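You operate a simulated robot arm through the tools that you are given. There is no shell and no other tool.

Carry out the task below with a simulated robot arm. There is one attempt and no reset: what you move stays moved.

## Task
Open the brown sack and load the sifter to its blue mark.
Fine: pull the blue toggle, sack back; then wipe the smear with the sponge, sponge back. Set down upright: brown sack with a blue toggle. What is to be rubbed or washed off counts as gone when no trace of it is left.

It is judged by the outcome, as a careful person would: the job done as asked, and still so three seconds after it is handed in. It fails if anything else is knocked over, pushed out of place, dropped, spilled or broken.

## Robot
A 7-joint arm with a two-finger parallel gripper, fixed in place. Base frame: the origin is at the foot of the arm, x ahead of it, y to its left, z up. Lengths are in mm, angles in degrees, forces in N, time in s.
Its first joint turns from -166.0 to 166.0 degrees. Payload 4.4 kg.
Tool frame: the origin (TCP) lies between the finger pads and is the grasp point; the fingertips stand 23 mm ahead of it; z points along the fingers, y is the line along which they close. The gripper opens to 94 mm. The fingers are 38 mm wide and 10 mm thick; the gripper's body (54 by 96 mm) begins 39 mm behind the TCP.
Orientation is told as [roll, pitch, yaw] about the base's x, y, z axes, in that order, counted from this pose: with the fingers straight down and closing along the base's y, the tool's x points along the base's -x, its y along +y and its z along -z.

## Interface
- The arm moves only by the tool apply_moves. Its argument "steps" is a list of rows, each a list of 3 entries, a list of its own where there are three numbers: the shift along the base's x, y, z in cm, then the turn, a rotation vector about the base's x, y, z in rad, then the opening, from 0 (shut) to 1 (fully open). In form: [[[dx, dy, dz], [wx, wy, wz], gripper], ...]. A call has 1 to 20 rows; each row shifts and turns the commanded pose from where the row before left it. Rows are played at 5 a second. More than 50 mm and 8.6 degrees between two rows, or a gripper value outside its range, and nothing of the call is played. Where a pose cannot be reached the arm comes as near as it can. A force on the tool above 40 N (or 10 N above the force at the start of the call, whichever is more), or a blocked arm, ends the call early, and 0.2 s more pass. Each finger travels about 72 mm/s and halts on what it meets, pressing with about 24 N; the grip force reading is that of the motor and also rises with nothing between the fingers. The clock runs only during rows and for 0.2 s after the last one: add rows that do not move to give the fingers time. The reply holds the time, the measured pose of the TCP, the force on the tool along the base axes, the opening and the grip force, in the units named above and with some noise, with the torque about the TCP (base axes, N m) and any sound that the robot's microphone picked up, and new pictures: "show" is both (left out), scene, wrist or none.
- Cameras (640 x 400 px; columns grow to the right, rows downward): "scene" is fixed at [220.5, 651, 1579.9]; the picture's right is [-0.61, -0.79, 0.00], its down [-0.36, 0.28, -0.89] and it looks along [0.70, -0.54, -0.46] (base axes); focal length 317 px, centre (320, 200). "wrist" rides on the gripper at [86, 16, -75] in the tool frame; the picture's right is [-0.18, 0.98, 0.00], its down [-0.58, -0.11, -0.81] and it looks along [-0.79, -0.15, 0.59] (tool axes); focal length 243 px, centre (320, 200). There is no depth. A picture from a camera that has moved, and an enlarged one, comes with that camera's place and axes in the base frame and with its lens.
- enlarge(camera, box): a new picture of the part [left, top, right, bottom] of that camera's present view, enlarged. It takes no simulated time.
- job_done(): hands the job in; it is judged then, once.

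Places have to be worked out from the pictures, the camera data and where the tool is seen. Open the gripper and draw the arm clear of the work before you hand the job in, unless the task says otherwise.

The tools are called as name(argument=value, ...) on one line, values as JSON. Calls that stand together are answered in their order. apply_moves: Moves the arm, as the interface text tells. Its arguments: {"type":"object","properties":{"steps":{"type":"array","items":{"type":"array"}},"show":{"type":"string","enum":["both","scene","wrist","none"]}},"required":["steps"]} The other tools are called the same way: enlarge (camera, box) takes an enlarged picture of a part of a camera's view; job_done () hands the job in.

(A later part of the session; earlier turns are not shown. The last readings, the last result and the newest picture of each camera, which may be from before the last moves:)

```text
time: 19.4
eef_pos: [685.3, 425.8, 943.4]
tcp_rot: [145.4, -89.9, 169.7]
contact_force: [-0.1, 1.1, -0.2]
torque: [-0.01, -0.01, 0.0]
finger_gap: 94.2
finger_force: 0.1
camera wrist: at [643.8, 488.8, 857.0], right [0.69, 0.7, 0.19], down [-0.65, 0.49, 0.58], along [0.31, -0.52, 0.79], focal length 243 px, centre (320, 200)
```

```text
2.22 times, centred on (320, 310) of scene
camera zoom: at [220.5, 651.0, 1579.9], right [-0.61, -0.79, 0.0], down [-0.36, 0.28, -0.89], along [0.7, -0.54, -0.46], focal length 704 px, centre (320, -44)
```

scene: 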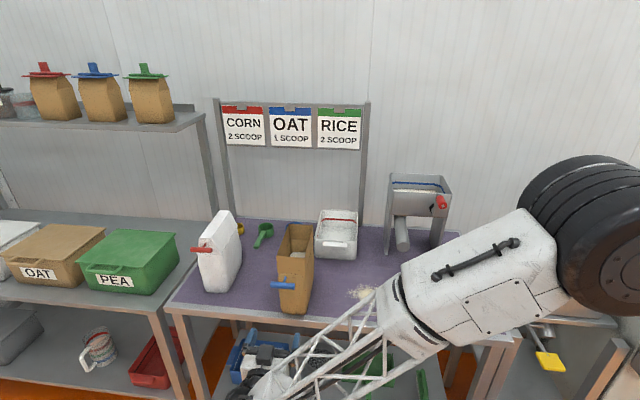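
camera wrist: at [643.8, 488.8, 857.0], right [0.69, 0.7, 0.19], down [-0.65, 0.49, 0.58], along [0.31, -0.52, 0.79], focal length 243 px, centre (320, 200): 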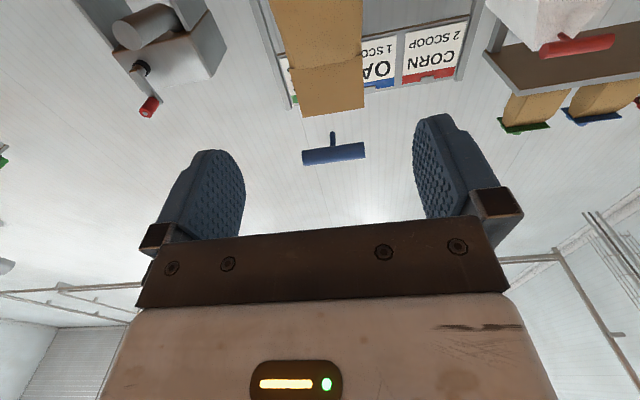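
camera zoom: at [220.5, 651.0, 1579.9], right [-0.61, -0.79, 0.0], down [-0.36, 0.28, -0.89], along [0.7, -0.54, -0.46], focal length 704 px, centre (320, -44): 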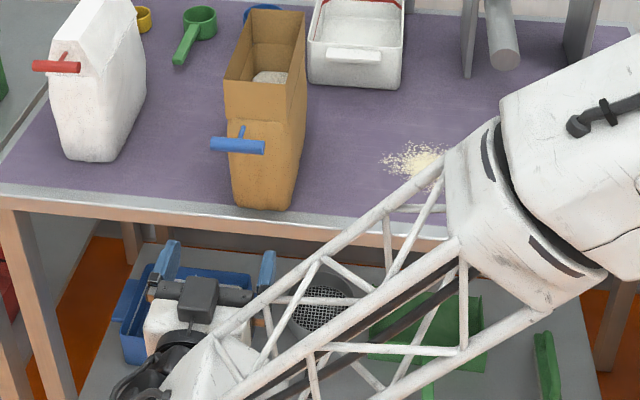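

The rim corners project where predicted, so the sack is centred at l≈784. I'll advance under the toggle and stop just short of the sack's front face.

apply_moves(steps=[[[2.7, -2.95, 0.2], [0, 0, 0], 1], [[2.83, -2.83, 0.2], [0, 0, 0], 1], [[2.83, -2.83, 0], [0, 0, 0], 1], [[0, 0, 0], [0, 0, 0], 1]], show="both")

```text
time: 20.4
eef_pos: [767.4, 338.5, 948.4]
tcp_rot: [159.4, -89.8, 155.4]
contact_force: [-0.3, 0.1, -0.7]
torque: [0.01, -0.03, 0.05]
finger_gap: 94.0
finger_force: 0.0
camera wrist: at [727.2, 402.5, 861.5], right [0.69, 0.7, 0.18], down [-0.65, 0.49, 0.58], along [0.31, -0.52, 0.79], focal length 243 px, centre (320, 200)
```

scene: 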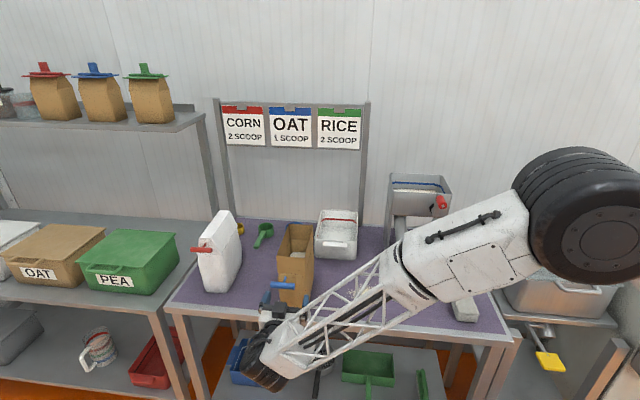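
wrist: 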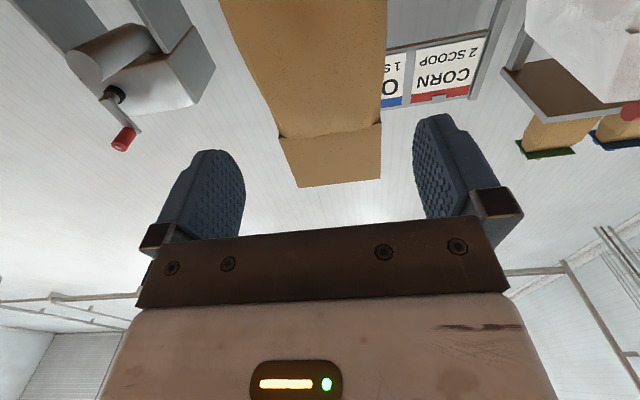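

The seam now triangulates to z≈977 and the front corners to l≈743 and 825, so the sack is about 82 mm wide and centred at 784. I'll shift 1.5 mm left and ease the fingers in along its sides, watching for contact.

apply_moves(steps=[[[2.0, -1.8, 0], [0, 0, 0], 1], [[1.4, -1.4, 0], [0, 0, 0], 1], [[1.0, -1.0, 0], [0, 0, 0], 1], [[0, 0, 0], [0, 0, 0], 1]], show="both")

```text
time: 21.4
eef_pos: [813.1, 295.4, 949.1]
tcp_rot: [151.4, -89.9, 163.5]
contact_force: [-0.9, 0.5, -0.3]
torque: [0.03, 0.0, 0.01]
finger_gap: 93.9
finger_force: 0.0
camera wrist: at [771.7, 359.6, 861.3], right [0.69, 0.69, 0.19], down [-0.65, 0.49, 0.58], along [0.31, -0.52, 0.79], focal length 243 px, centre (320, 200)
```

scene: 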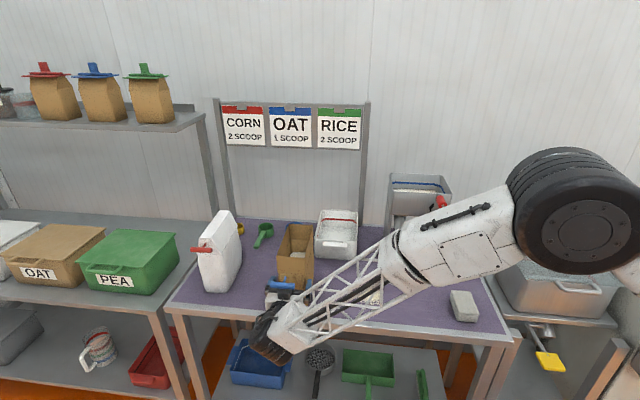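
wrist: 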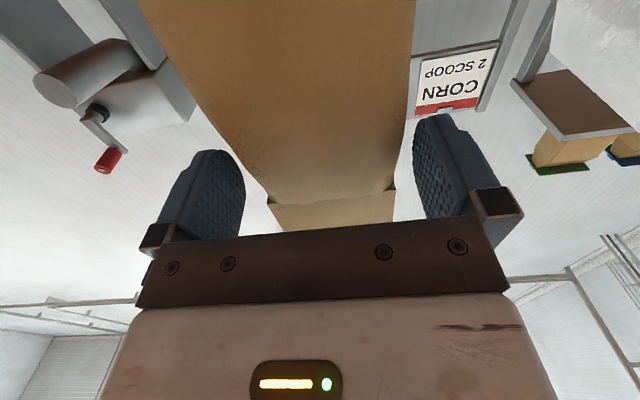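

Both fingers clear the sack's sides by about 7 mm and there's no contact. I'll go another 27 mm in to get a deep grip.

apply_moves(steps=[[[0.65, -0.65, 0], [0, 0, 0], 1], [[0.65, -0.65, 0], [0, 0, 0], 1], [[0.6, -0.6, 0], [0, 0, 0], 1], [[0, 0, 0], [0, 0, 0], 1]], show="both")

```text
time: 22.4
eef_pos: [831.9, 277.1, 949.7]
tcp_rot: [153.9, -89.8, 161.1]
contact_force: [0.9, 0.2, 0.3]
torque: [-0.01, -0.02, 0.0]
finger_gap: 93.7
finger_force: 0.0
camera wrist: at [790.1, 341.0, 861.2], right [0.69, 0.7, 0.19], down [-0.65, 0.49, 0.58], along [0.31, -0.52, 0.79], focal length 243 px, centre (320, 200)
```

scene: 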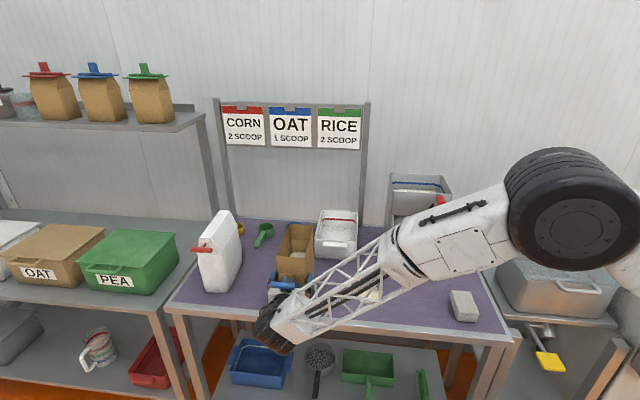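
wrist: 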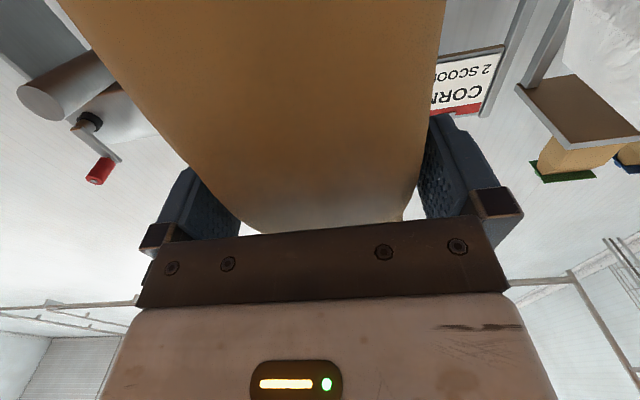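

There's still no contact. I'll move another 8 mm in for leverage, then close on the sack.

apply_moves(steps=[[[0.3, -0.3, 0], [0, 0, 0], 1], [[0.3, -0.3, 0], [0, 0, 0], 1], [[0, 0, 0], [0, 0, 0], 0.8], [[0, 0, 0], [0, 0, 0], 0.6], [[0, 0, 0], [0, 0, 0], 0.4], [[0, 0, 0], [0, 0, 0], 0.0], [[0, 0, 0], [0, 0, 0], 0.0]], show="both")

```text
time: 24.0
eef_pos: [837.3, 271.2, 948.8]
tcp_rot: [147.0, -89.9, 168.1]
contact_force: [-0.9, 4.8, 4.9]
torque: [-0.04, 0.29, 0.09]
finger_gap: 80.0
finger_force: 23.6
camera wrist: at [795.9, 335.4, 861.4], right [0.69, 0.7, 0.19], down [-0.65, 0.49, 0.58], along [0.31, -0.52, 0.79], focal length 243 px, centre (320, 200)
```

scene: 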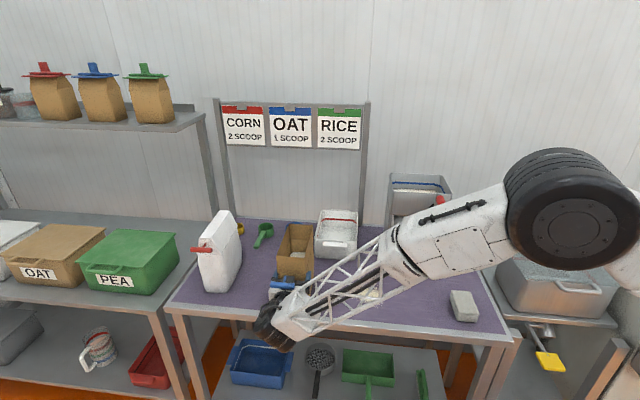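
wrist: 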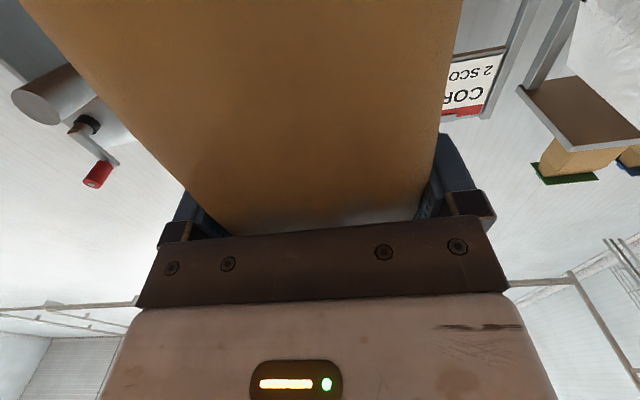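

The grip is firm, with an 80 mm gap at 23.6 N. I'll lift 20 mm slowly and read off the weight.

apply_moves(steps=[[[0, 0, 0.4], [0, 0, 0], 0.0], [[0, 0, 0.6], [0, 0, 0], 0.0], [[0, 0, 1.0], [0, 0, 0], 0.0], [[0, 0, 0], [0, 0, 0], 0.0]], show="both")

```text
time: 25.0
eef_pos: [836.7, 271.3, 967.2]
tcp_rot: [156.8, -89.9, 158.2]
contact_force: [0.2, 0.1, -9.0]
torque: [0.42, 0.33, -0.01]
finger_gap: 80.2
finger_force: 23.7
camera wrist: at [796.0, 334.9, 880.7], right [0.69, 0.7, 0.18], down [-0.65, 0.49, 0.58], along [0.31, -0.52, 0.79], focal length 243 px, centre (320, 200)
```

scene: 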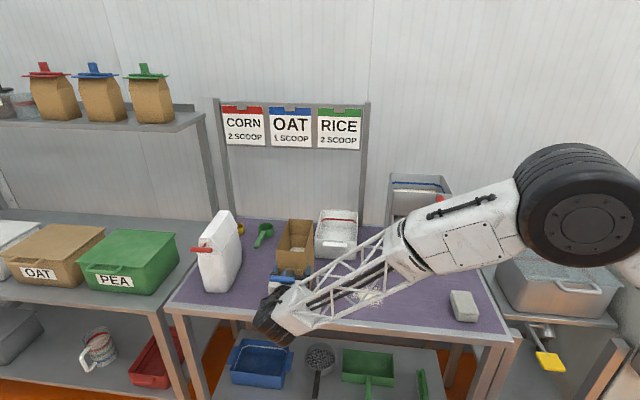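
wrist: 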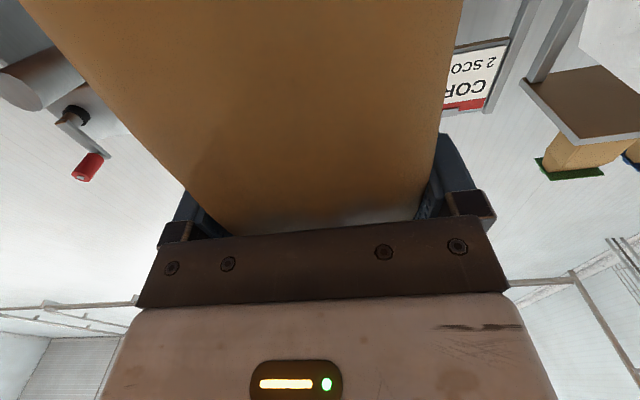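

The sack weighs about 0.9 kg and hasn't shifted in the fingers. I'll lift it higher, keeping it level.

apply_moves(steps=[[[-0.3, 0.3, 2.0], [0, 0, 0], 0.0], [[-0.3, 0.3, 2.5], [0, 0, 0], 0.0], [[0, 0, 3.0], [0, 0, 0], 0.0], [[0, 0, 3.0], [0, 0, 0], 0.0], [[0, 0, 3.0], [0, 0, 0], 0.0], [[0, 0, 3.0], [0, 0, 0], 0.0], [[0, 0, 1.5], [0, 0, 0], 0.0], [[0, 0, 0], [0, 0, 0], 0.0]], show="both")

```text
time: 26.8
eef_pos: [831.9, 276.6, 1147.0]
tcp_rot: [155.8, -89.9, 159.3]
contact_force: [0.8, 0.9, -9.4]
torque: [0.37, 0.42, -0.03]
finger_gap: 80.0
finger_force: 23.9
camera wrist: at [790.4, 341.5, 1060.3], right [0.69, 0.69, 0.18], down [-0.65, 0.49, 0.58], along [0.31, -0.52, 0.79], focal length 243 px, centre (320, 200)
```

scene: 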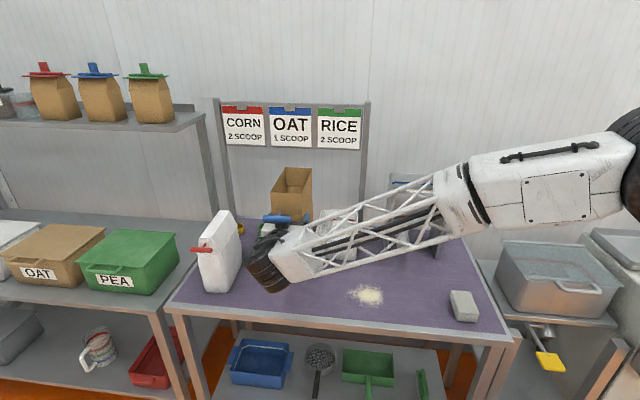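
wrist: 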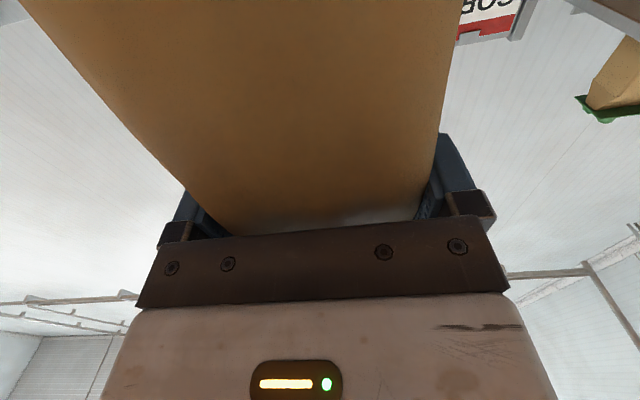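

The sack is still steady. I'll carry it sideways along the table toward the sifter, well in front of it.

apply_moves(steps=[[[-1.5, -1.5, 0], [0, 0, 0], 0.0], [[-2.2, -2.2, 0], [0, 0, 0], 0.0], [[-2.2, -2.2, 0], [0, 0, 0], 0.0], [[-2.2, -2.2, 0], [0, 0, 0], 0.0], [[-2.2, -2.2, 0], [0, 0, 0], 0.0], [[-2.2, -2.2, 0], [0, 0, 0], 0.0], [[-2.2, -2.2, 0], [0, 0, 0], 0.0], [[-1.2, -1.2, 0], [0, 0, 0], 0.0], [[0, 0, 0], [0, 0, 0], 0.0]], show="both")

```text
time: 28.8
eef_pos: [671.5, 118.9, 1147.7]
tcp_rot: [157.7, -89.8, 157.2]
contact_force: [0.0, -0.7, -8.1]
torque: [0.38, 0.36, -0.02]
finger_gap: 80.0
finger_force: 24.0
camera wrist: at [630.7, 182.8, 1060.1], right [0.69, 0.7, 0.18], down [-0.65, 0.49, 0.58], along [0.31, -0.52, 0.79], focal length 243 px, centre (320, 200)
```

scene: 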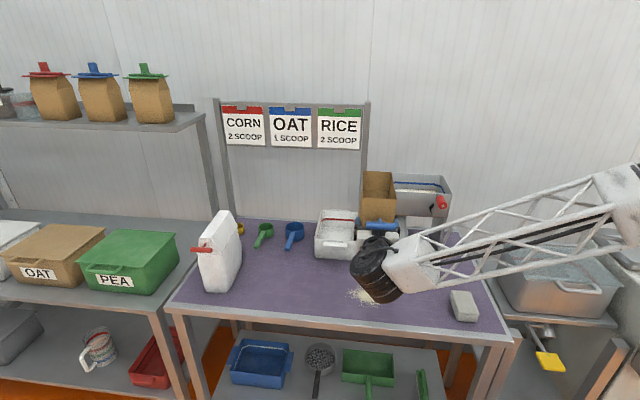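
wrist: 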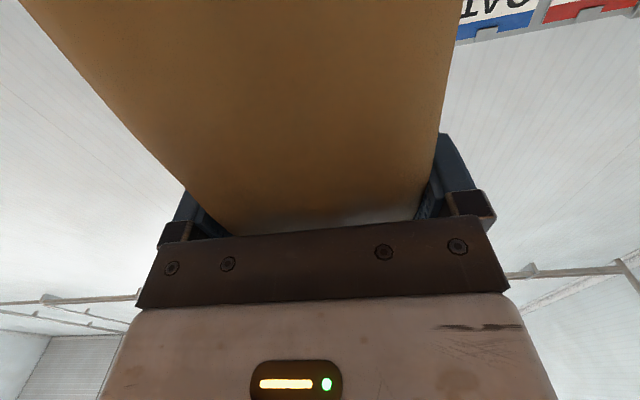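

Everything is holding steady. I'll continue to l≈415 so the sack clears the crank handle, and raise it a little.

apply_moves(steps=[[[-1.6, -1.6, 0.8], [0, 0, 0], 0.0], [[-2.1, -2.1, 1.2], [0, 0, 0], 0.0], [[-2.2, -2.2, 1.5], [0, 0, 0], 0.0], [[-2.2, -2.2, 1.5], [0, 0, 0], 0.0], [[-1.6, -1.6, 1.2], [0, 0, 0], 0.0], [[-0.5, -0.5, 0.8], [0, 0, 0], 0.0], [[0, 0, 0], [0, 0, 0], 0.0]], show="both")

```text
time: 30.4
eef_pos: [570.7, 15.4, 1218.5]
tcp_rot: [164.0, -89.9, 151.0]
contact_force: [0.2, 0.5, -8.6]
torque: [0.38, 0.37, 0.0]
finger_gap: 79.8
finger_force: 23.4
camera wrist: at [529.2, 79.8, 1130.9], right [0.69, 0.7, 0.18], down [-0.65, 0.49, 0.58], along [0.31, -0.52, 0.79], focal length 243 px, centre (320, 200)
```

scene: 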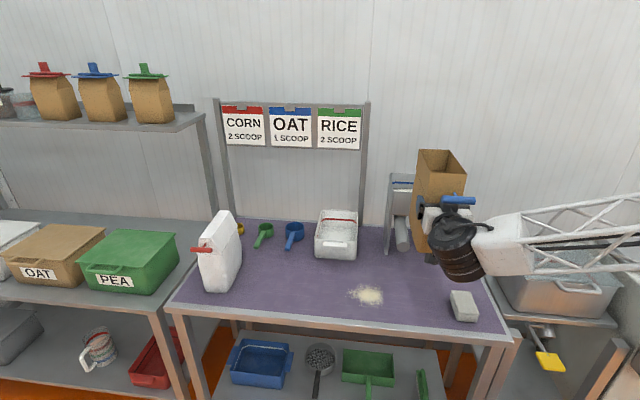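
wrist: 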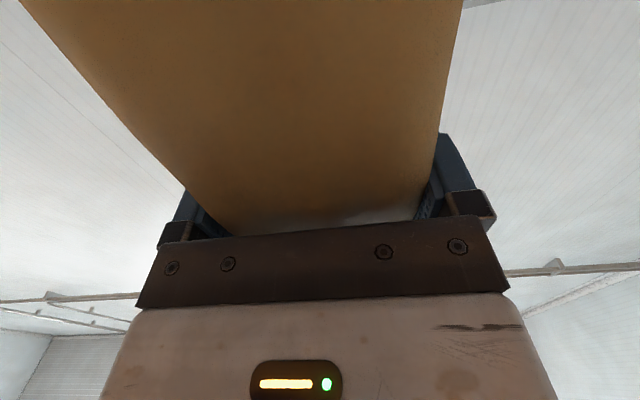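

The sack is at l≈414, still well in front of the hopper. I'll tilt it 30° here, below the angle where it should pour, and check the hold.

apply_moves(steps=[[[0, 0, 0], [0.0617, 0.0617, 0], 0.0], [[0, 0, 0], [0.0617, 0.0617, 0], 0.0], [[0, 0, 0], [0.0617, 0.0617, 0], 0.0], [[0, 0, 0], [0.0617, 0.0617, 0], 0.0], [[0, 0, 0], [0.0617, 0.0617, 0], 0.0], [[0, 0, 0], [0.0617, 0.0617, 0], 0.0], [[0, 0, 0], [0, 0, 0], 0.0]], show="both")

```text
time: 32.0
eef_pos: [570.5, 15.7, 1216.9]
tcp_rot: [0.1, -59.9, -45.1]
contact_force: [-0.7, -0.4, -9.4]
torque: [0.25, 0.24, -0.03]
finger_gap: 80.1
finger_force: 24.3
camera wrist: at [505.8, 103.5, 1179.6], right [0.76, 0.63, 0.16], down [-0.37, 0.21, 0.91], along [0.54, -0.75, 0.39], focal length 243 px, centre (320, 200)
```

scene: 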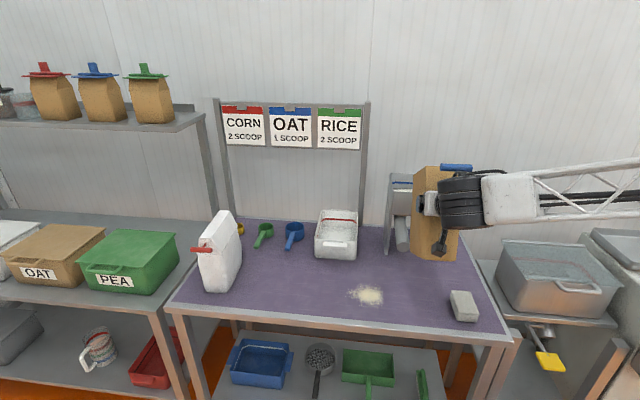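
wrist: 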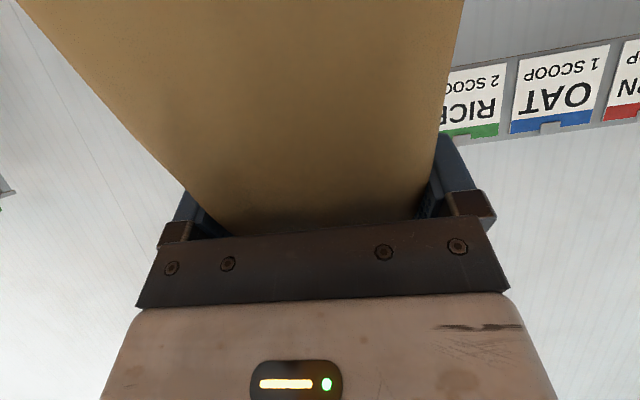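

The hold is steady at 30°. I'll tilt to 40° and move forward so the back lip comes over the inside of the hopper, about 95 mm above its rim.

apply_moves(steps=[[[0.8, -0.8, 0], [0.0617, 0.0617, 0], 0.0], [[1.5, -1.5, 0], [0.0617, 0.0617, 0], 0.0], [[2.0, -2.0, 0], [0, 0, 0], 0.0], [[2.2, -2.2, 0], [0, 0, 0], 0.0], [[2.2, -2.2, 0], [0, 0, 0], 0.0], [[2.0, -2.0, 0], [0, 0, 0], 0.0], [[1.2, -1.2, 0], [0, 0, 0], 0.0], [[0.6, -0.6, 0], [0, 0, 0], 0.0], [[0, 0, 0], [0, 0, 0], 0.0]], show="both")

```text
time: 34.0
eef_pos: [697.0, -108.1, 1218.3]
tcp_rot: [0.1, -50.1, -45.1]
contact_force: [0.5, 0.1, -9.0]
torque: [0.18, 0.18, 0.02]
finger_gap: 80.0
finger_force: 24.0
camera wrist: at [627.2, -17.9, 1199.4], right [0.78, 0.61, 0.14], down [-0.25, 0.1, 0.96], along [0.57, -0.79, 0.23], focal length 243 px, centre (320, 200)
```

scene: 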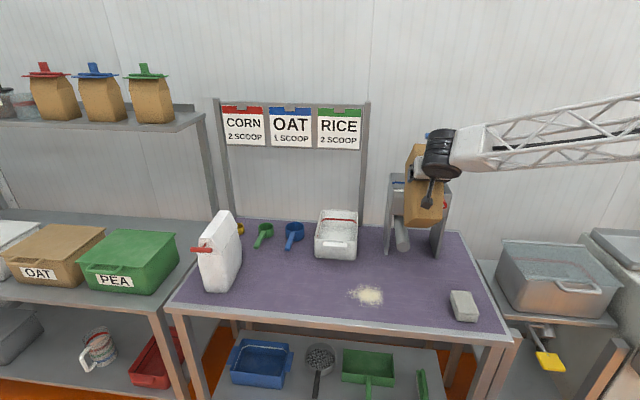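
wrist: 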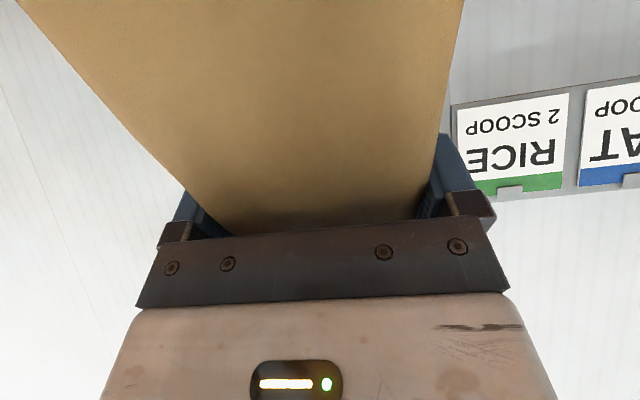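

The lip should now be at f≈735, z≈1200. I'll zoom to see it against the hopper.

enlarge(camera="scene", box=[370, 120, 490, 260])

```text
2.86 times, centred on (430, 190) of scene
camera zoom: at [220.5, 651.0, 1579.9], right [-0.61, -0.79, 0.0], down [-0.36, 0.28, -0.89], along [0.7, -0.54, -0.46], focal length 905 px, centre (6, 229)
```

zoom: 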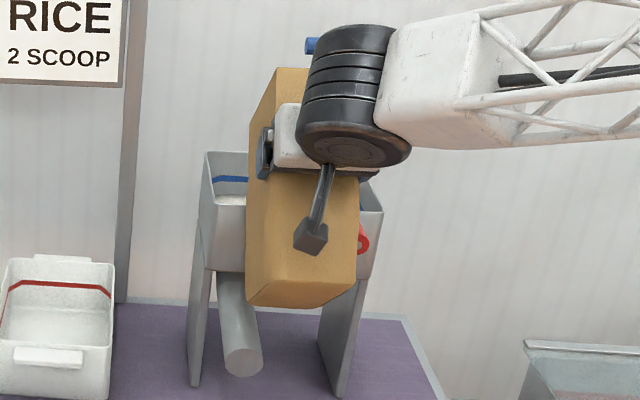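

The lip is over the hopper and the left part of its interior, with the meal level below the blue line, stays visible. I'll tilt about the lip to 50° and watch for flow.

apply_moves(steps=[[[0.155, -0.155, 0.68], [0.0617, 0.0617, 0], 0.0], [[0.24, -0.24, 0.66], [0.0617, 0.0617, 0], 0.0], [[0, 0, 0], [0, 0, 0], 0.0], [[0, 0, 0], [0, 0, 0], 0.0]], show="scene")

enlarge(camera="scene", box=[370, 120, 490, 260])

```text
time: 35.0
eef_pos: [699.1, -113.7, 1231.9]
tcp_rot: [0.0, -40.0, -45.1]
contact_force: [0.2, 0.2, -8.3]
torque: [0.07, 0.09, 0.03]
finger_gap: 80.2
finger_force: 24.1
```

scene: 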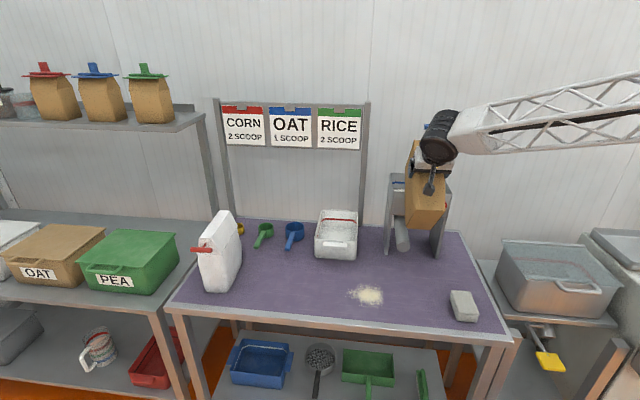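

```text
2.86 times, centred on (430, 190) of scene
camera zoom: at [220.5, 651.0, 1579.9], right [-0.61, -0.79, 0.0], down [-0.36, 0.28, -0.89], along [0.7, -0.54, -0.46], focal length 905 px, centre (6, 229)
```

zoom: 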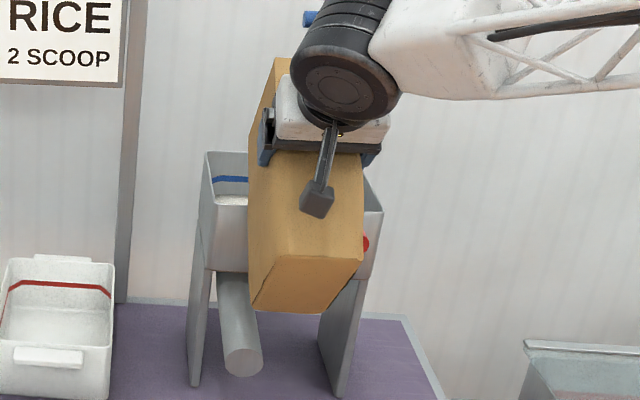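

No flow yet at 50°. I'll tilt to 60°, keeping the lip over the hopper and a little lower.

apply_moves(steps=[[[0.32, -0.32, 0.38], [0.0617, 0.0617, 0], 0.0], [[0, 0, 0], [0, 0, 0], 0.0], [[0.42, -0.42, 0.33], [0.0617, 0.0617, 0], 0.0], [[0, 0, 0], [0, 0, 0], 0.0], [[0, 0, 0], [0, 0, 0], 0.0]], show="scene")

enlarge(camera="scene", box=[370, 120, 490, 260])

enlarge(camera="wrist", box=[0, 0, 640, 400])

```text
time: 36.2
eef_pos: [707.3, -121.0, 1239.1]
tcp_rot: [0.0, -30.0, -45.1]
contact_force: [0.0, -0.7, -8.5]
torque: [0.04, -0.02, 0.0]
finger_gap: 79.8
finger_force: 24.0
```

scene: 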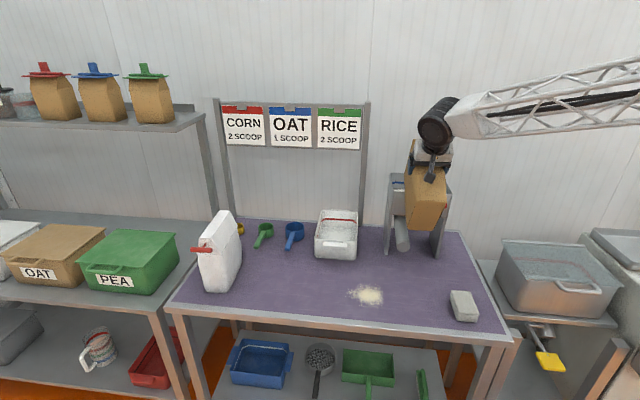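

```text
2.86 times, centred on (430, 190) of scene
camera zoom: at [220.5, 651.0, 1579.9], right [-0.61, -0.79, 0.0], down [-0.36, 0.28, -0.89], along [0.7, -0.54, -0.46], focal length 905 px, centre (6, 229)
```

zoom: 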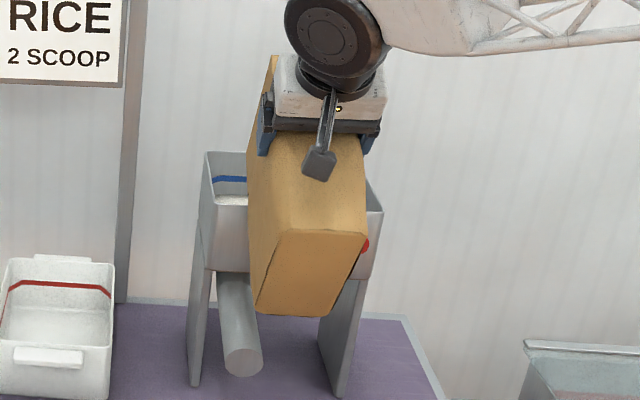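

```text
1.00 times, centred on (320, 200) of wrist (not enlarged: the box is as wide or as high as the picture)
camera zoom: at [638.8, -29.4, 1259.4], right [0.81, 0.58, 0.09], down [-0.01, -0.15, 0.99], along [0.59, -0.8, -0.12], focal length 243 px, centre (320, 200)
```

zoom: 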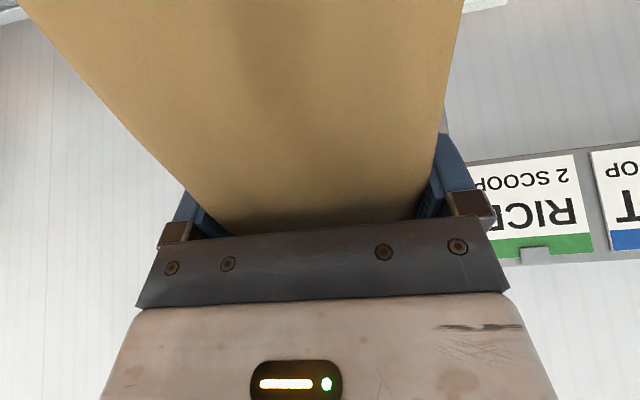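

The lip is at about (735, 1166) in depth and height, still with no clear flow at 60°. I'll tilt to 65° in half-size steps.

apply_moves(steps=[[[0.24, -0.24, 0.64], [0.0309, 0.0309, 0], 0.0], [[0, 0, 0], [0, 0, 0], 0.0], [[0.25, -0.25, 0.64], [0.0309, 0.0309, 0], 0.0], [[0, 0, 0], [0, 0, 0], 0.0], [[0, 0, 0], [0, 0, 0], 0.0]], show="scene")

enlarge(camera="scene", box=[370, 120, 490, 260])

```text
time: 37.4
eef_pos: [711.8, -125.5, 1252.2]
tcp_rot: [0.0, -25.0, -45.1]
contact_force: [-0.8, -0.2, -8.4]
torque: [0.0, -0.01, -0.01]
finger_gap: 80.1
finger_force: 23.9
```

scene: 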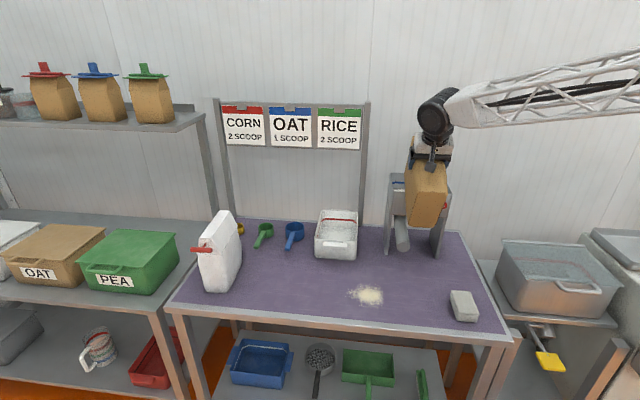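

```text
2.86 times, centred on (430, 190) of scene
camera zoom: at [220.5, 651.0, 1579.9], right [-0.61, -0.79, 0.0], down [-0.36, 0.28, -0.89], along [0.7, -0.54, -0.46], focal length 905 px, centre (6, 229)
```

zoom: 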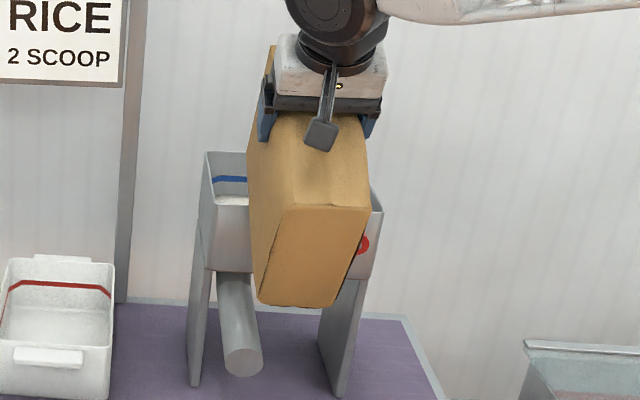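

There's no obvious change at 65°, so I'll continue to 70° with a pause.

apply_moves(steps=[[[0.28, -0.28, 0.6], [0.0309, 0.0309, 0], 0.0], [[0, 0, 0], [0, 0, 0], 0.0], [[0.28, -0.28, 0.6], [0.0309, 0.0309, 0], 0.0], [[0, 0, 0], [0, 0, 0], 0.0], [[0, 0, 0], [0, 0, 0], 0.0]], show="scene")

enlarge(camera="scene", box=[370, 120, 490, 260])

```text
time: 38.6
eef_pos: [716.6, -131.1, 1262.8]
tcp_rot: [0.0, -20.0, -45.1]
contact_force: [0.1, 0.1, -7.9]
torque: [-0.04, -0.05, 0.02]
finger_gap: 80.2
finger_force: 24.1
```

scene: 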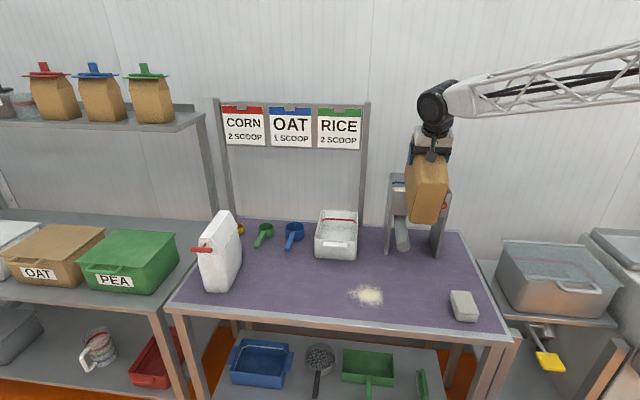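

```text
2.86 times, centred on (430, 190) of scene
camera zoom: at [220.5, 651.0, 1579.9], right [-0.61, -0.79, 0.0], down [-0.36, 0.28, -0.89], along [0.7, -0.54, -0.46], focal length 905 px, centre (6, 229)
```

zoom: 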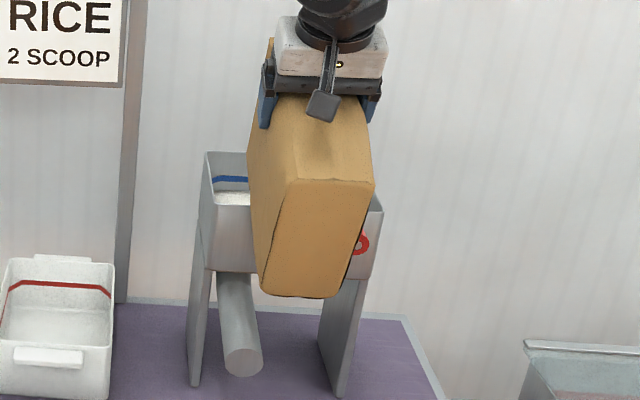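

The load reads about 7.9 N, possibly starting to pour. I'll zoom tightly on the visible corner of the hopper to track the level.

enlarge(camera="scene", box=[383, 165, 423, 200])

enlarge(camera="wrist", box=[0, 0, 640, 400])

```text
11.43 times, centred on (403, 182) of scene
camera zoom: at [220.5, 651.0, 1579.9], right [-0.61, -0.79, 0.0], down [-0.36, 0.28, -0.89], along [0.7, -0.54, -0.46], focal length 3622 px, centre (-629, 400)
```

zoom: 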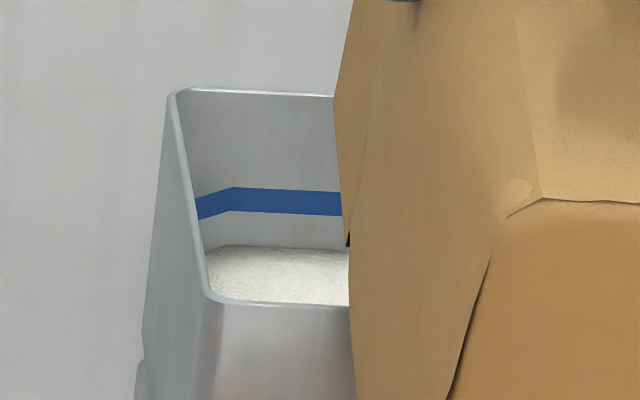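

```text
1.00 times, centred on (320, 200) of wrist (not enlarged: the box is as wide or as high as the picture)
camera zoom: at [653.2, -44.0, 1303.4], right [0.82, 0.57, 0.06], down [0.11, -0.27, 0.96], along [0.56, -0.78, -0.28], focal length 243 px, centre (320, 200)
```

zoom: 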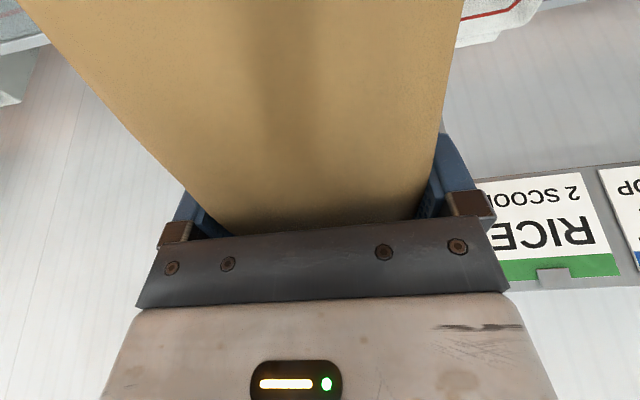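

The level is clearly visible: the meal edge sits about 47 zoom pixels (roughly 18 mm) below the middle of the blue band, up from about 60 at the start, so the sack is pouring. I'll hold this angle for a second to see whether it keeps flowing.

apply_moves(steps=[[[0, 0, 0], [0, 0, 0], 0.0], [[0, 0, 0], [0, 0, 0], 0.0], [[0, 0, 0], [0, 0, 0], 0.0], [[0, 0, 0], [0, 0, 0], 0.0], [[0, 0, 0], [0, 0, 0], 0.0]], show="none")

enlarge(camera="scene", box=[383, 165, 423, 200])

```text
time: 39.8
eef_pos: [716.6, -131.5, 1263.7]
tcp_rot: [0.0, -20.0, -45.1]
contact_force: [0.5, -0.2, -7.6]
torque: [-0.06, -0.03, 0.01]
finger_gap: 80.0
finger_force: 24.8
```

```text
11.43 times, centred on (403, 182) of scene
camera zoom: at [220.5, 651.0, 1579.9], right [-0.61, -0.79, 0.0], down [-0.36, 0.28, -0.89], along [0.7, -0.54, -0.46], focal length 3622 px, centre (-629, 400)
```

zoom: 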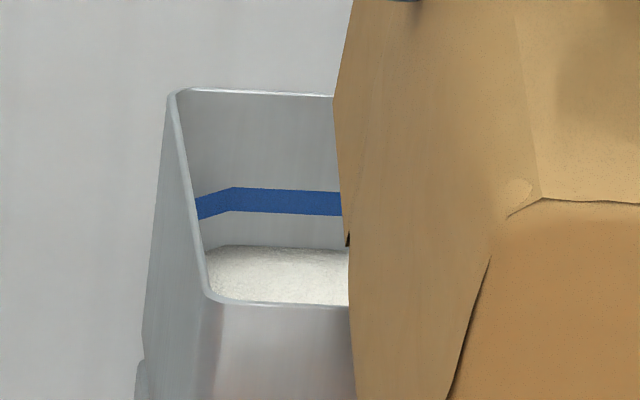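

The flow stops at a constant angle, so the amount follows the tilt, which is easy to control. I'll add 2.5° and compare.

apply_moves(steps=[[[0.32, -0.32, 0.57], [0.0309, 0.0309, 0], 0.0], [[0, 0, 0], [0, 0, 0], 0.0], [[0, 0, 0], [0, 0, 0], 0.0], [[0, 0, 0], [0, 0, 0], 0.0]], show="none")

enlarge(camera="scene", box=[383, 165, 423, 200])

```text
time: 40.8
eef_pos: [720.6, -133.7, 1269.8]
tcp_rot: [0.0, -17.5, -45.1]
contact_force: [0.3, -0.1, -6.5]
torque: [-0.05, -0.06, 0.02]
finger_gap: 80.1
finger_force: 23.8
```

```text
11.43 times, centred on (403, 182) of scene
camera zoom: at [220.5, 651.0, 1579.9], right [-0.61, -0.79, 0.0], down [-0.36, 0.28, -0.89], along [0.7, -0.54, -0.46], focal length 3622 px, centre (-629, 400)
```

zoom: 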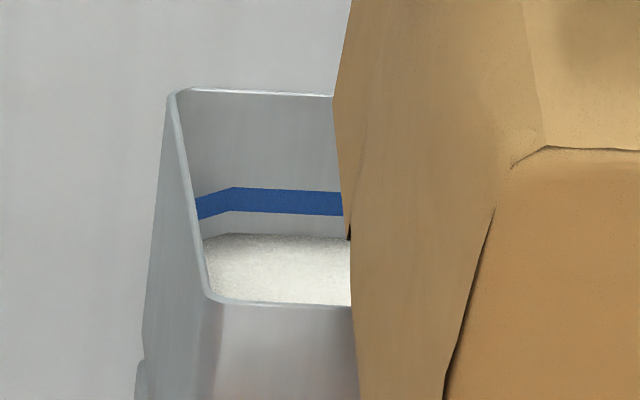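

The level rose by about 13 px, to within 34 px of the middle of the band. I'll add another 2.5°.

apply_moves(steps=[[[0.33, -0.33, 0.55], [0.0309, 0.0309, 0], 0.0], [[0, 0, 0], [0, 0, 0], 0.0], [[0, 0, 0], [0, 0, 0], 0.0], [[0, 0, 0], [0, 0, 0], 0.0]], show="scene")

enlarge(camera="scene", box=[383, 165, 423, 200])

```text
time: 41.8
eef_pos: [723.6, -136.9, 1274.7]
tcp_rot: [-0.1, -15.1, -45.1]
contact_force: [-0.3, 0.5, -5.9]
torque: [-0.06, -0.05, 0.03]
finger_gap: 79.9
finger_force: 24.1
```

scene: 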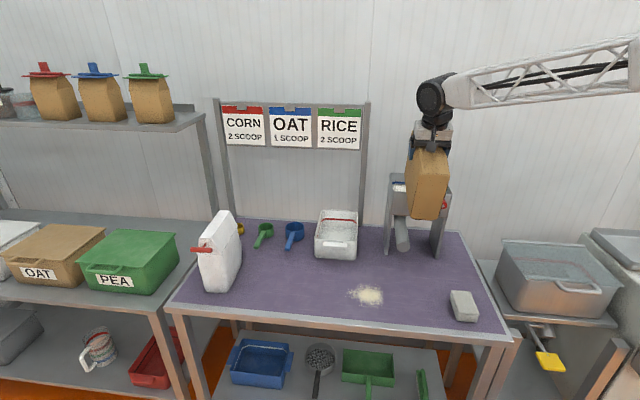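

```text
11.43 times, centred on (403, 182) of scene
camera zoom: at [220.5, 651.0, 1579.9], right [-0.61, -0.79, 0.0], down [-0.36, 0.28, -0.89], along [0.7, -0.54, -0.46], focal length 3622 px, centre (-629, 400)
```

zoom: 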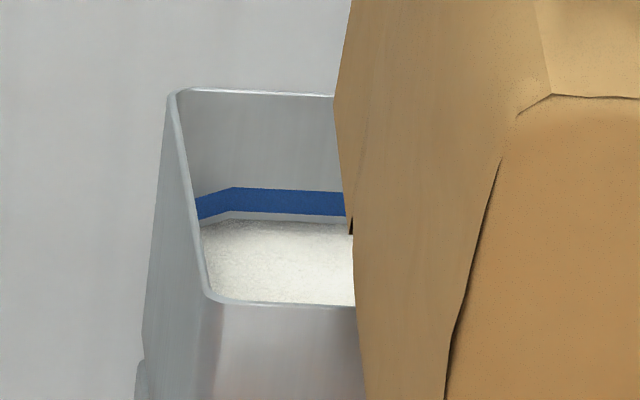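

The level is now just under the band. I'll add about 2° more, then back off to inspect the whole surface.

apply_moves(steps=[[[0.28, -0.28, 0.42], [0.0247, 0.0247, 0], 0.0], [[0, 0, 0], [0, 0, 0], 0.0], [[0, 0, 0], [0, 0, 0], 0.0], [[0, 0, 0], [0, 0, 0], 0.0]], show="none")

enlarge(camera="scene", box=[383, 165, 423, 200])

```text
time: 42.8
eef_pos: [727.0, -139.7, 1278.9]
tcp_rot: [-0.1, -12.9, -45.1]
contact_force: [-0.9, -0.2, -5.7]
torque: [-0.06, -0.07, 0.01]
finger_gap: 79.6
finger_force: 23.8
```

```text
11.43 times, centred on (403, 182) of scene
camera zoom: at [220.5, 651.0, 1579.9], right [-0.61, -0.79, 0.0], down [-0.36, 0.28, -0.89], along [0.7, -0.54, -0.46], focal length 3622 px, centre (-629, 400)
```

zoom: 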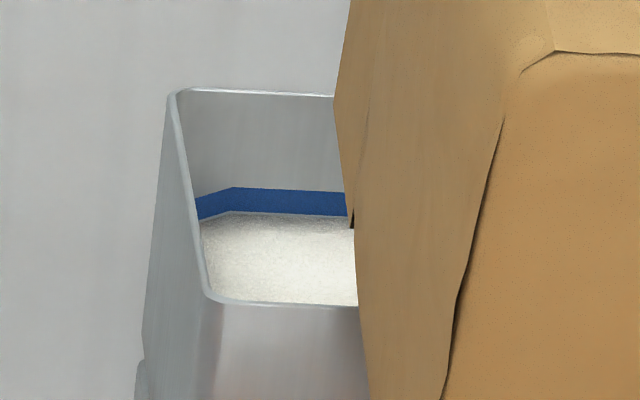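

The meal has reached the bottom edge of the band. I'll add 1.5° to bring it into the band, then retreat to check.

apply_moves(steps=[[[0.22, -0.22, 0.3], [0.0185, 0.0185, 0], 0.0], [[0, 0, 0], [0, 0, 0], 0.0], [[0, 0, 0], [0, 0, 0], 0.0], [[0, 0, 0], [0, 0, 0], 0.0]], show="none")

enlarge(camera="scene", box=[383, 165, 423, 200])

```text
time: 43.8
eef_pos: [728.6, -142.2, 1282.7]
tcp_rot: [-0.1, -11.6, -45.1]
contact_force: [-0.3, -0.4, -5.2]
torque: [-0.07, -0.09, 0.01]
finger_gap: 80.0
finger_force: 23.9
```

```text
11.43 times, centred on (403, 182) of scene
camera zoom: at [220.5, 651.0, 1579.9], right [-0.61, -0.79, 0.0], down [-0.36, 0.28, -0.89], along [0.7, -0.54, -0.46], focal length 3622 px, centre (-629, 400)
```

zoom: 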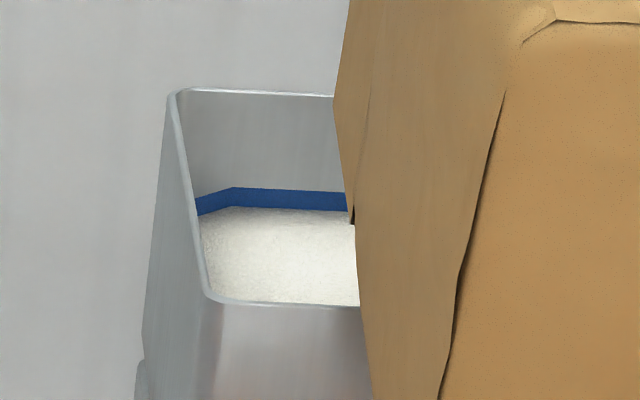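

The meal edge is now inside the band. I'll untilt about the lip, back straight out, then slide left so the scene camera can see the whole hopper.

apply_moves(steps=[[[-0.545, 0.545, -1.1], [-0.0568, -0.0568, 0], 0.0], [[-0.545, 0.545, -1.1], [-0.0568, -0.0568, 0], 0.0], [[-0.545, 0.545, -1.1], [-0.0568, -0.0568, 0], 0.0], [[-0.545, 0.545, -1.1], [-0.0568, -0.0568, 0], 0.0], [[-0.37, 0.37, -0.35], [-0.0617, -0.0617, 0], 0.0], [[-0.37, 0.37, -0.35], [-0.0617, -0.0617, 0], 0.0], [[-0.2, 0.2, -0.68], [-0.0617, -0.0617, 0], 0.0], [[-0.2, 0.2, -0.68], [-0.0617, -0.0617, 0], 0.0], [[-1.2, 1.2, 0], [0, 0, 0], 0.0], [[-2.0, 2.0, 0], [0, 0, 0], 0.0], [[-2.2, 2.2, 0], [0, 0, 0], 0.0], [[-2.2, 2.2, 0], [0, 0, 0], 0.0], [[-2.2, 2.2, 0], [0, 0, 0], 0.0], [[-1.5, 1.5, 0], [0, 0, 0], 0.0], [[-0.8, 0.8, 0], [0, 0, 0], 0.0], [[0, 0, 0], [0, 0, 0], 0.0]], show="both")

```text
time: 47.2
eef_pos: [574.6, 11.9, 1217.0]
tcp_rot: [0.1, -49.9, -45.1]
contact_force: [0.5, -1.4, -4.5]
torque: [0.07, 0.09, -0.02]
finger_gap: 79.9
finger_force: 24.1
camera wrist: at [506.5, 104.1, 1198.9], right [0.78, 0.61, 0.14], down [-0.25, 0.09, 0.96], along [0.58, -0.79, 0.23], focal length 243 px, centre (320, 200)
```

scene: 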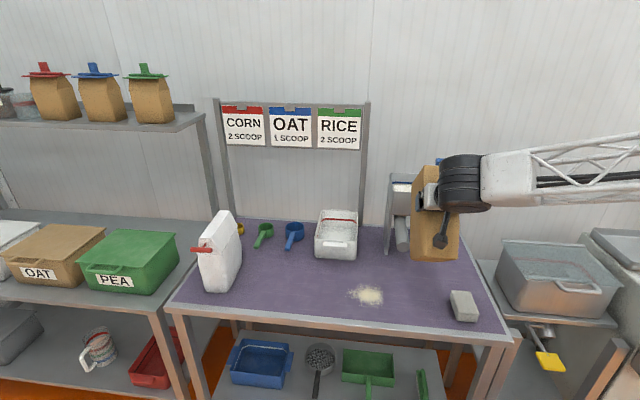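
wrist: 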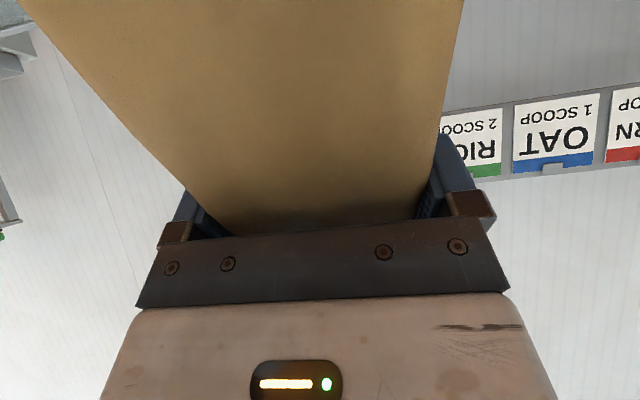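

I've backed off cleanly with the sack held. I'll slide left about 145 mm to uncover the hopper.

apply_moves(steps=[[[1.2, 1.2, 0], [0, 0, 0], 0.0], [[2.0, 2.0, 0], [0, 0, 0], 0.0], [[2.2, 2.2, 0], [0, 0, 0], 0.0], [[2.2, 2.2, 0], [0, 0, 0], 0.0], [[1.8, 1.8, 0], [0, 0, 0], 0.0], [[1.0, 1.0, 0], [0, 0, 0], 0.0], [[0, 0, 0], [0, 0, 0], 0.0]], show="scene")

enlarge(camera="scene", box=[380, 160, 460, 215])

enlarge(camera="scene", box=[370, 190, 480, 300])

```text
time: 48.8
eef_pos: [678.6, 116.4, 1216.9]
tcp_rot: [0.1, -49.8, -45.1]
contact_force: [-0.7, 0.3, -4.6]
torque: [0.08, 0.1, 0.01]
finger_gap: 79.8
finger_force: 23.5
```

scene: 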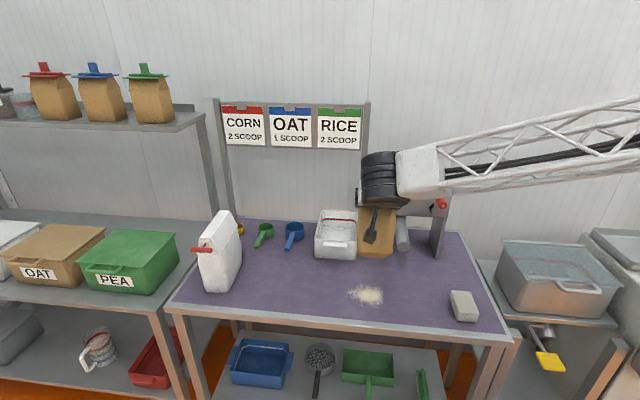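

```text
7.27 times, centred on (420, 188) of scene
camera zoom: at [220.5, 651.0, 1579.9], right [-0.61, -0.79, 0.0], down [-0.36, 0.28, -0.89], along [0.7, -0.54, -0.46], focal length 2305 px, centre (-407, 291)
```

zoom: 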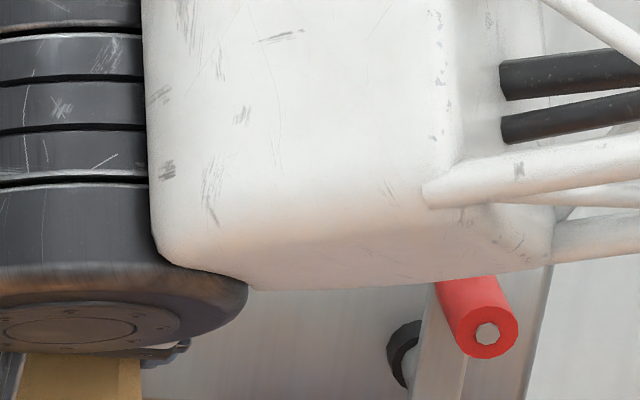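

```text
3.64 times, centred on (425, 245) of scene
camera zoom: at [220.5, 651.0, 1579.9], right [-0.61, -0.79, 0.0], down [-0.36, 0.28, -0.89], along [0.7, -0.54, -0.46], focal length 1152 px, centre (-62, 36)
```

zoom: 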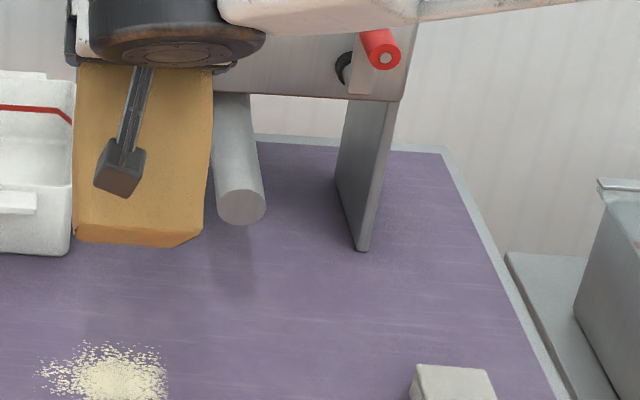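

The forearm hides the hopper from here. I see no spill around the sifter. I'll bring the sack upright and a bit lower, which gave a clear view earlier.

apply_moves(steps=[[[0, 0, -0.6], [-0.0617, -0.0617, 0], 0.0], [[0, 0, -0.6], [-0.0617, -0.0617, 0], 0.0], [[0, 0, -0.8], [-0.0617, -0.0617, 0], 0.0], [[0, 0, -1.0], [-0.0617, -0.0617, 0], 0.0], [[0, 0, -1.0], [-0.0617, -0.0617, 0], 0.0], [[0, 0, -1.0], [-0.0617, -0.0617, 0], 0.0], [[0, 0, -1.0], [-0.0617, -0.0617, 0], 0.0], [[0, 0, -1.0], [-0.0617, -0.0617, 0], 0.0], [[0, 0, 0], [0, 0, 0], 0.0]], show="scene")

enlarge(camera="scene", box=[380, 160, 460, 215])

```text
time: 50.8
eef_pos: [678.7, 116.6, 1147.1]
tcp_rot: [106.6, -89.9, -151.7]
contact_force: [0.3, 0.2, -5.0]
torque: [0.18, 0.2, 0.0]
finger_gap: 79.9
finger_force: 24.1
```

scene: 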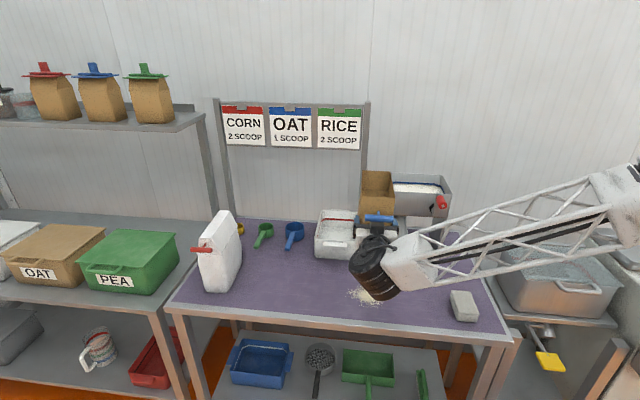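

```text
7.27 times, centred on (420, 188) of scene
camera zoom: at [220.5, 651.0, 1579.9], right [-0.61, -0.79, 0.0], down [-0.36, 0.28, -0.89], along [0.7, -0.54, -0.46], focal length 2305 px, centre (-407, 291)
```

zoom: 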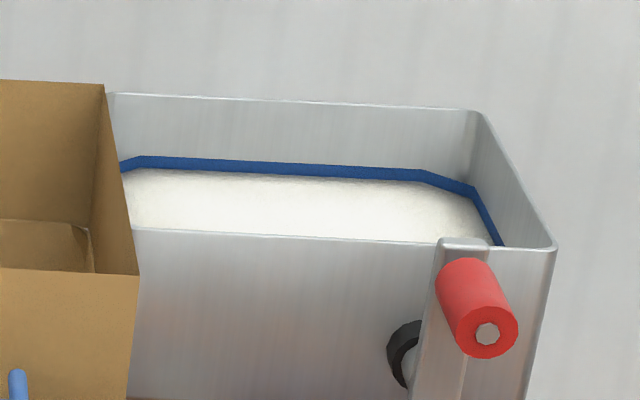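

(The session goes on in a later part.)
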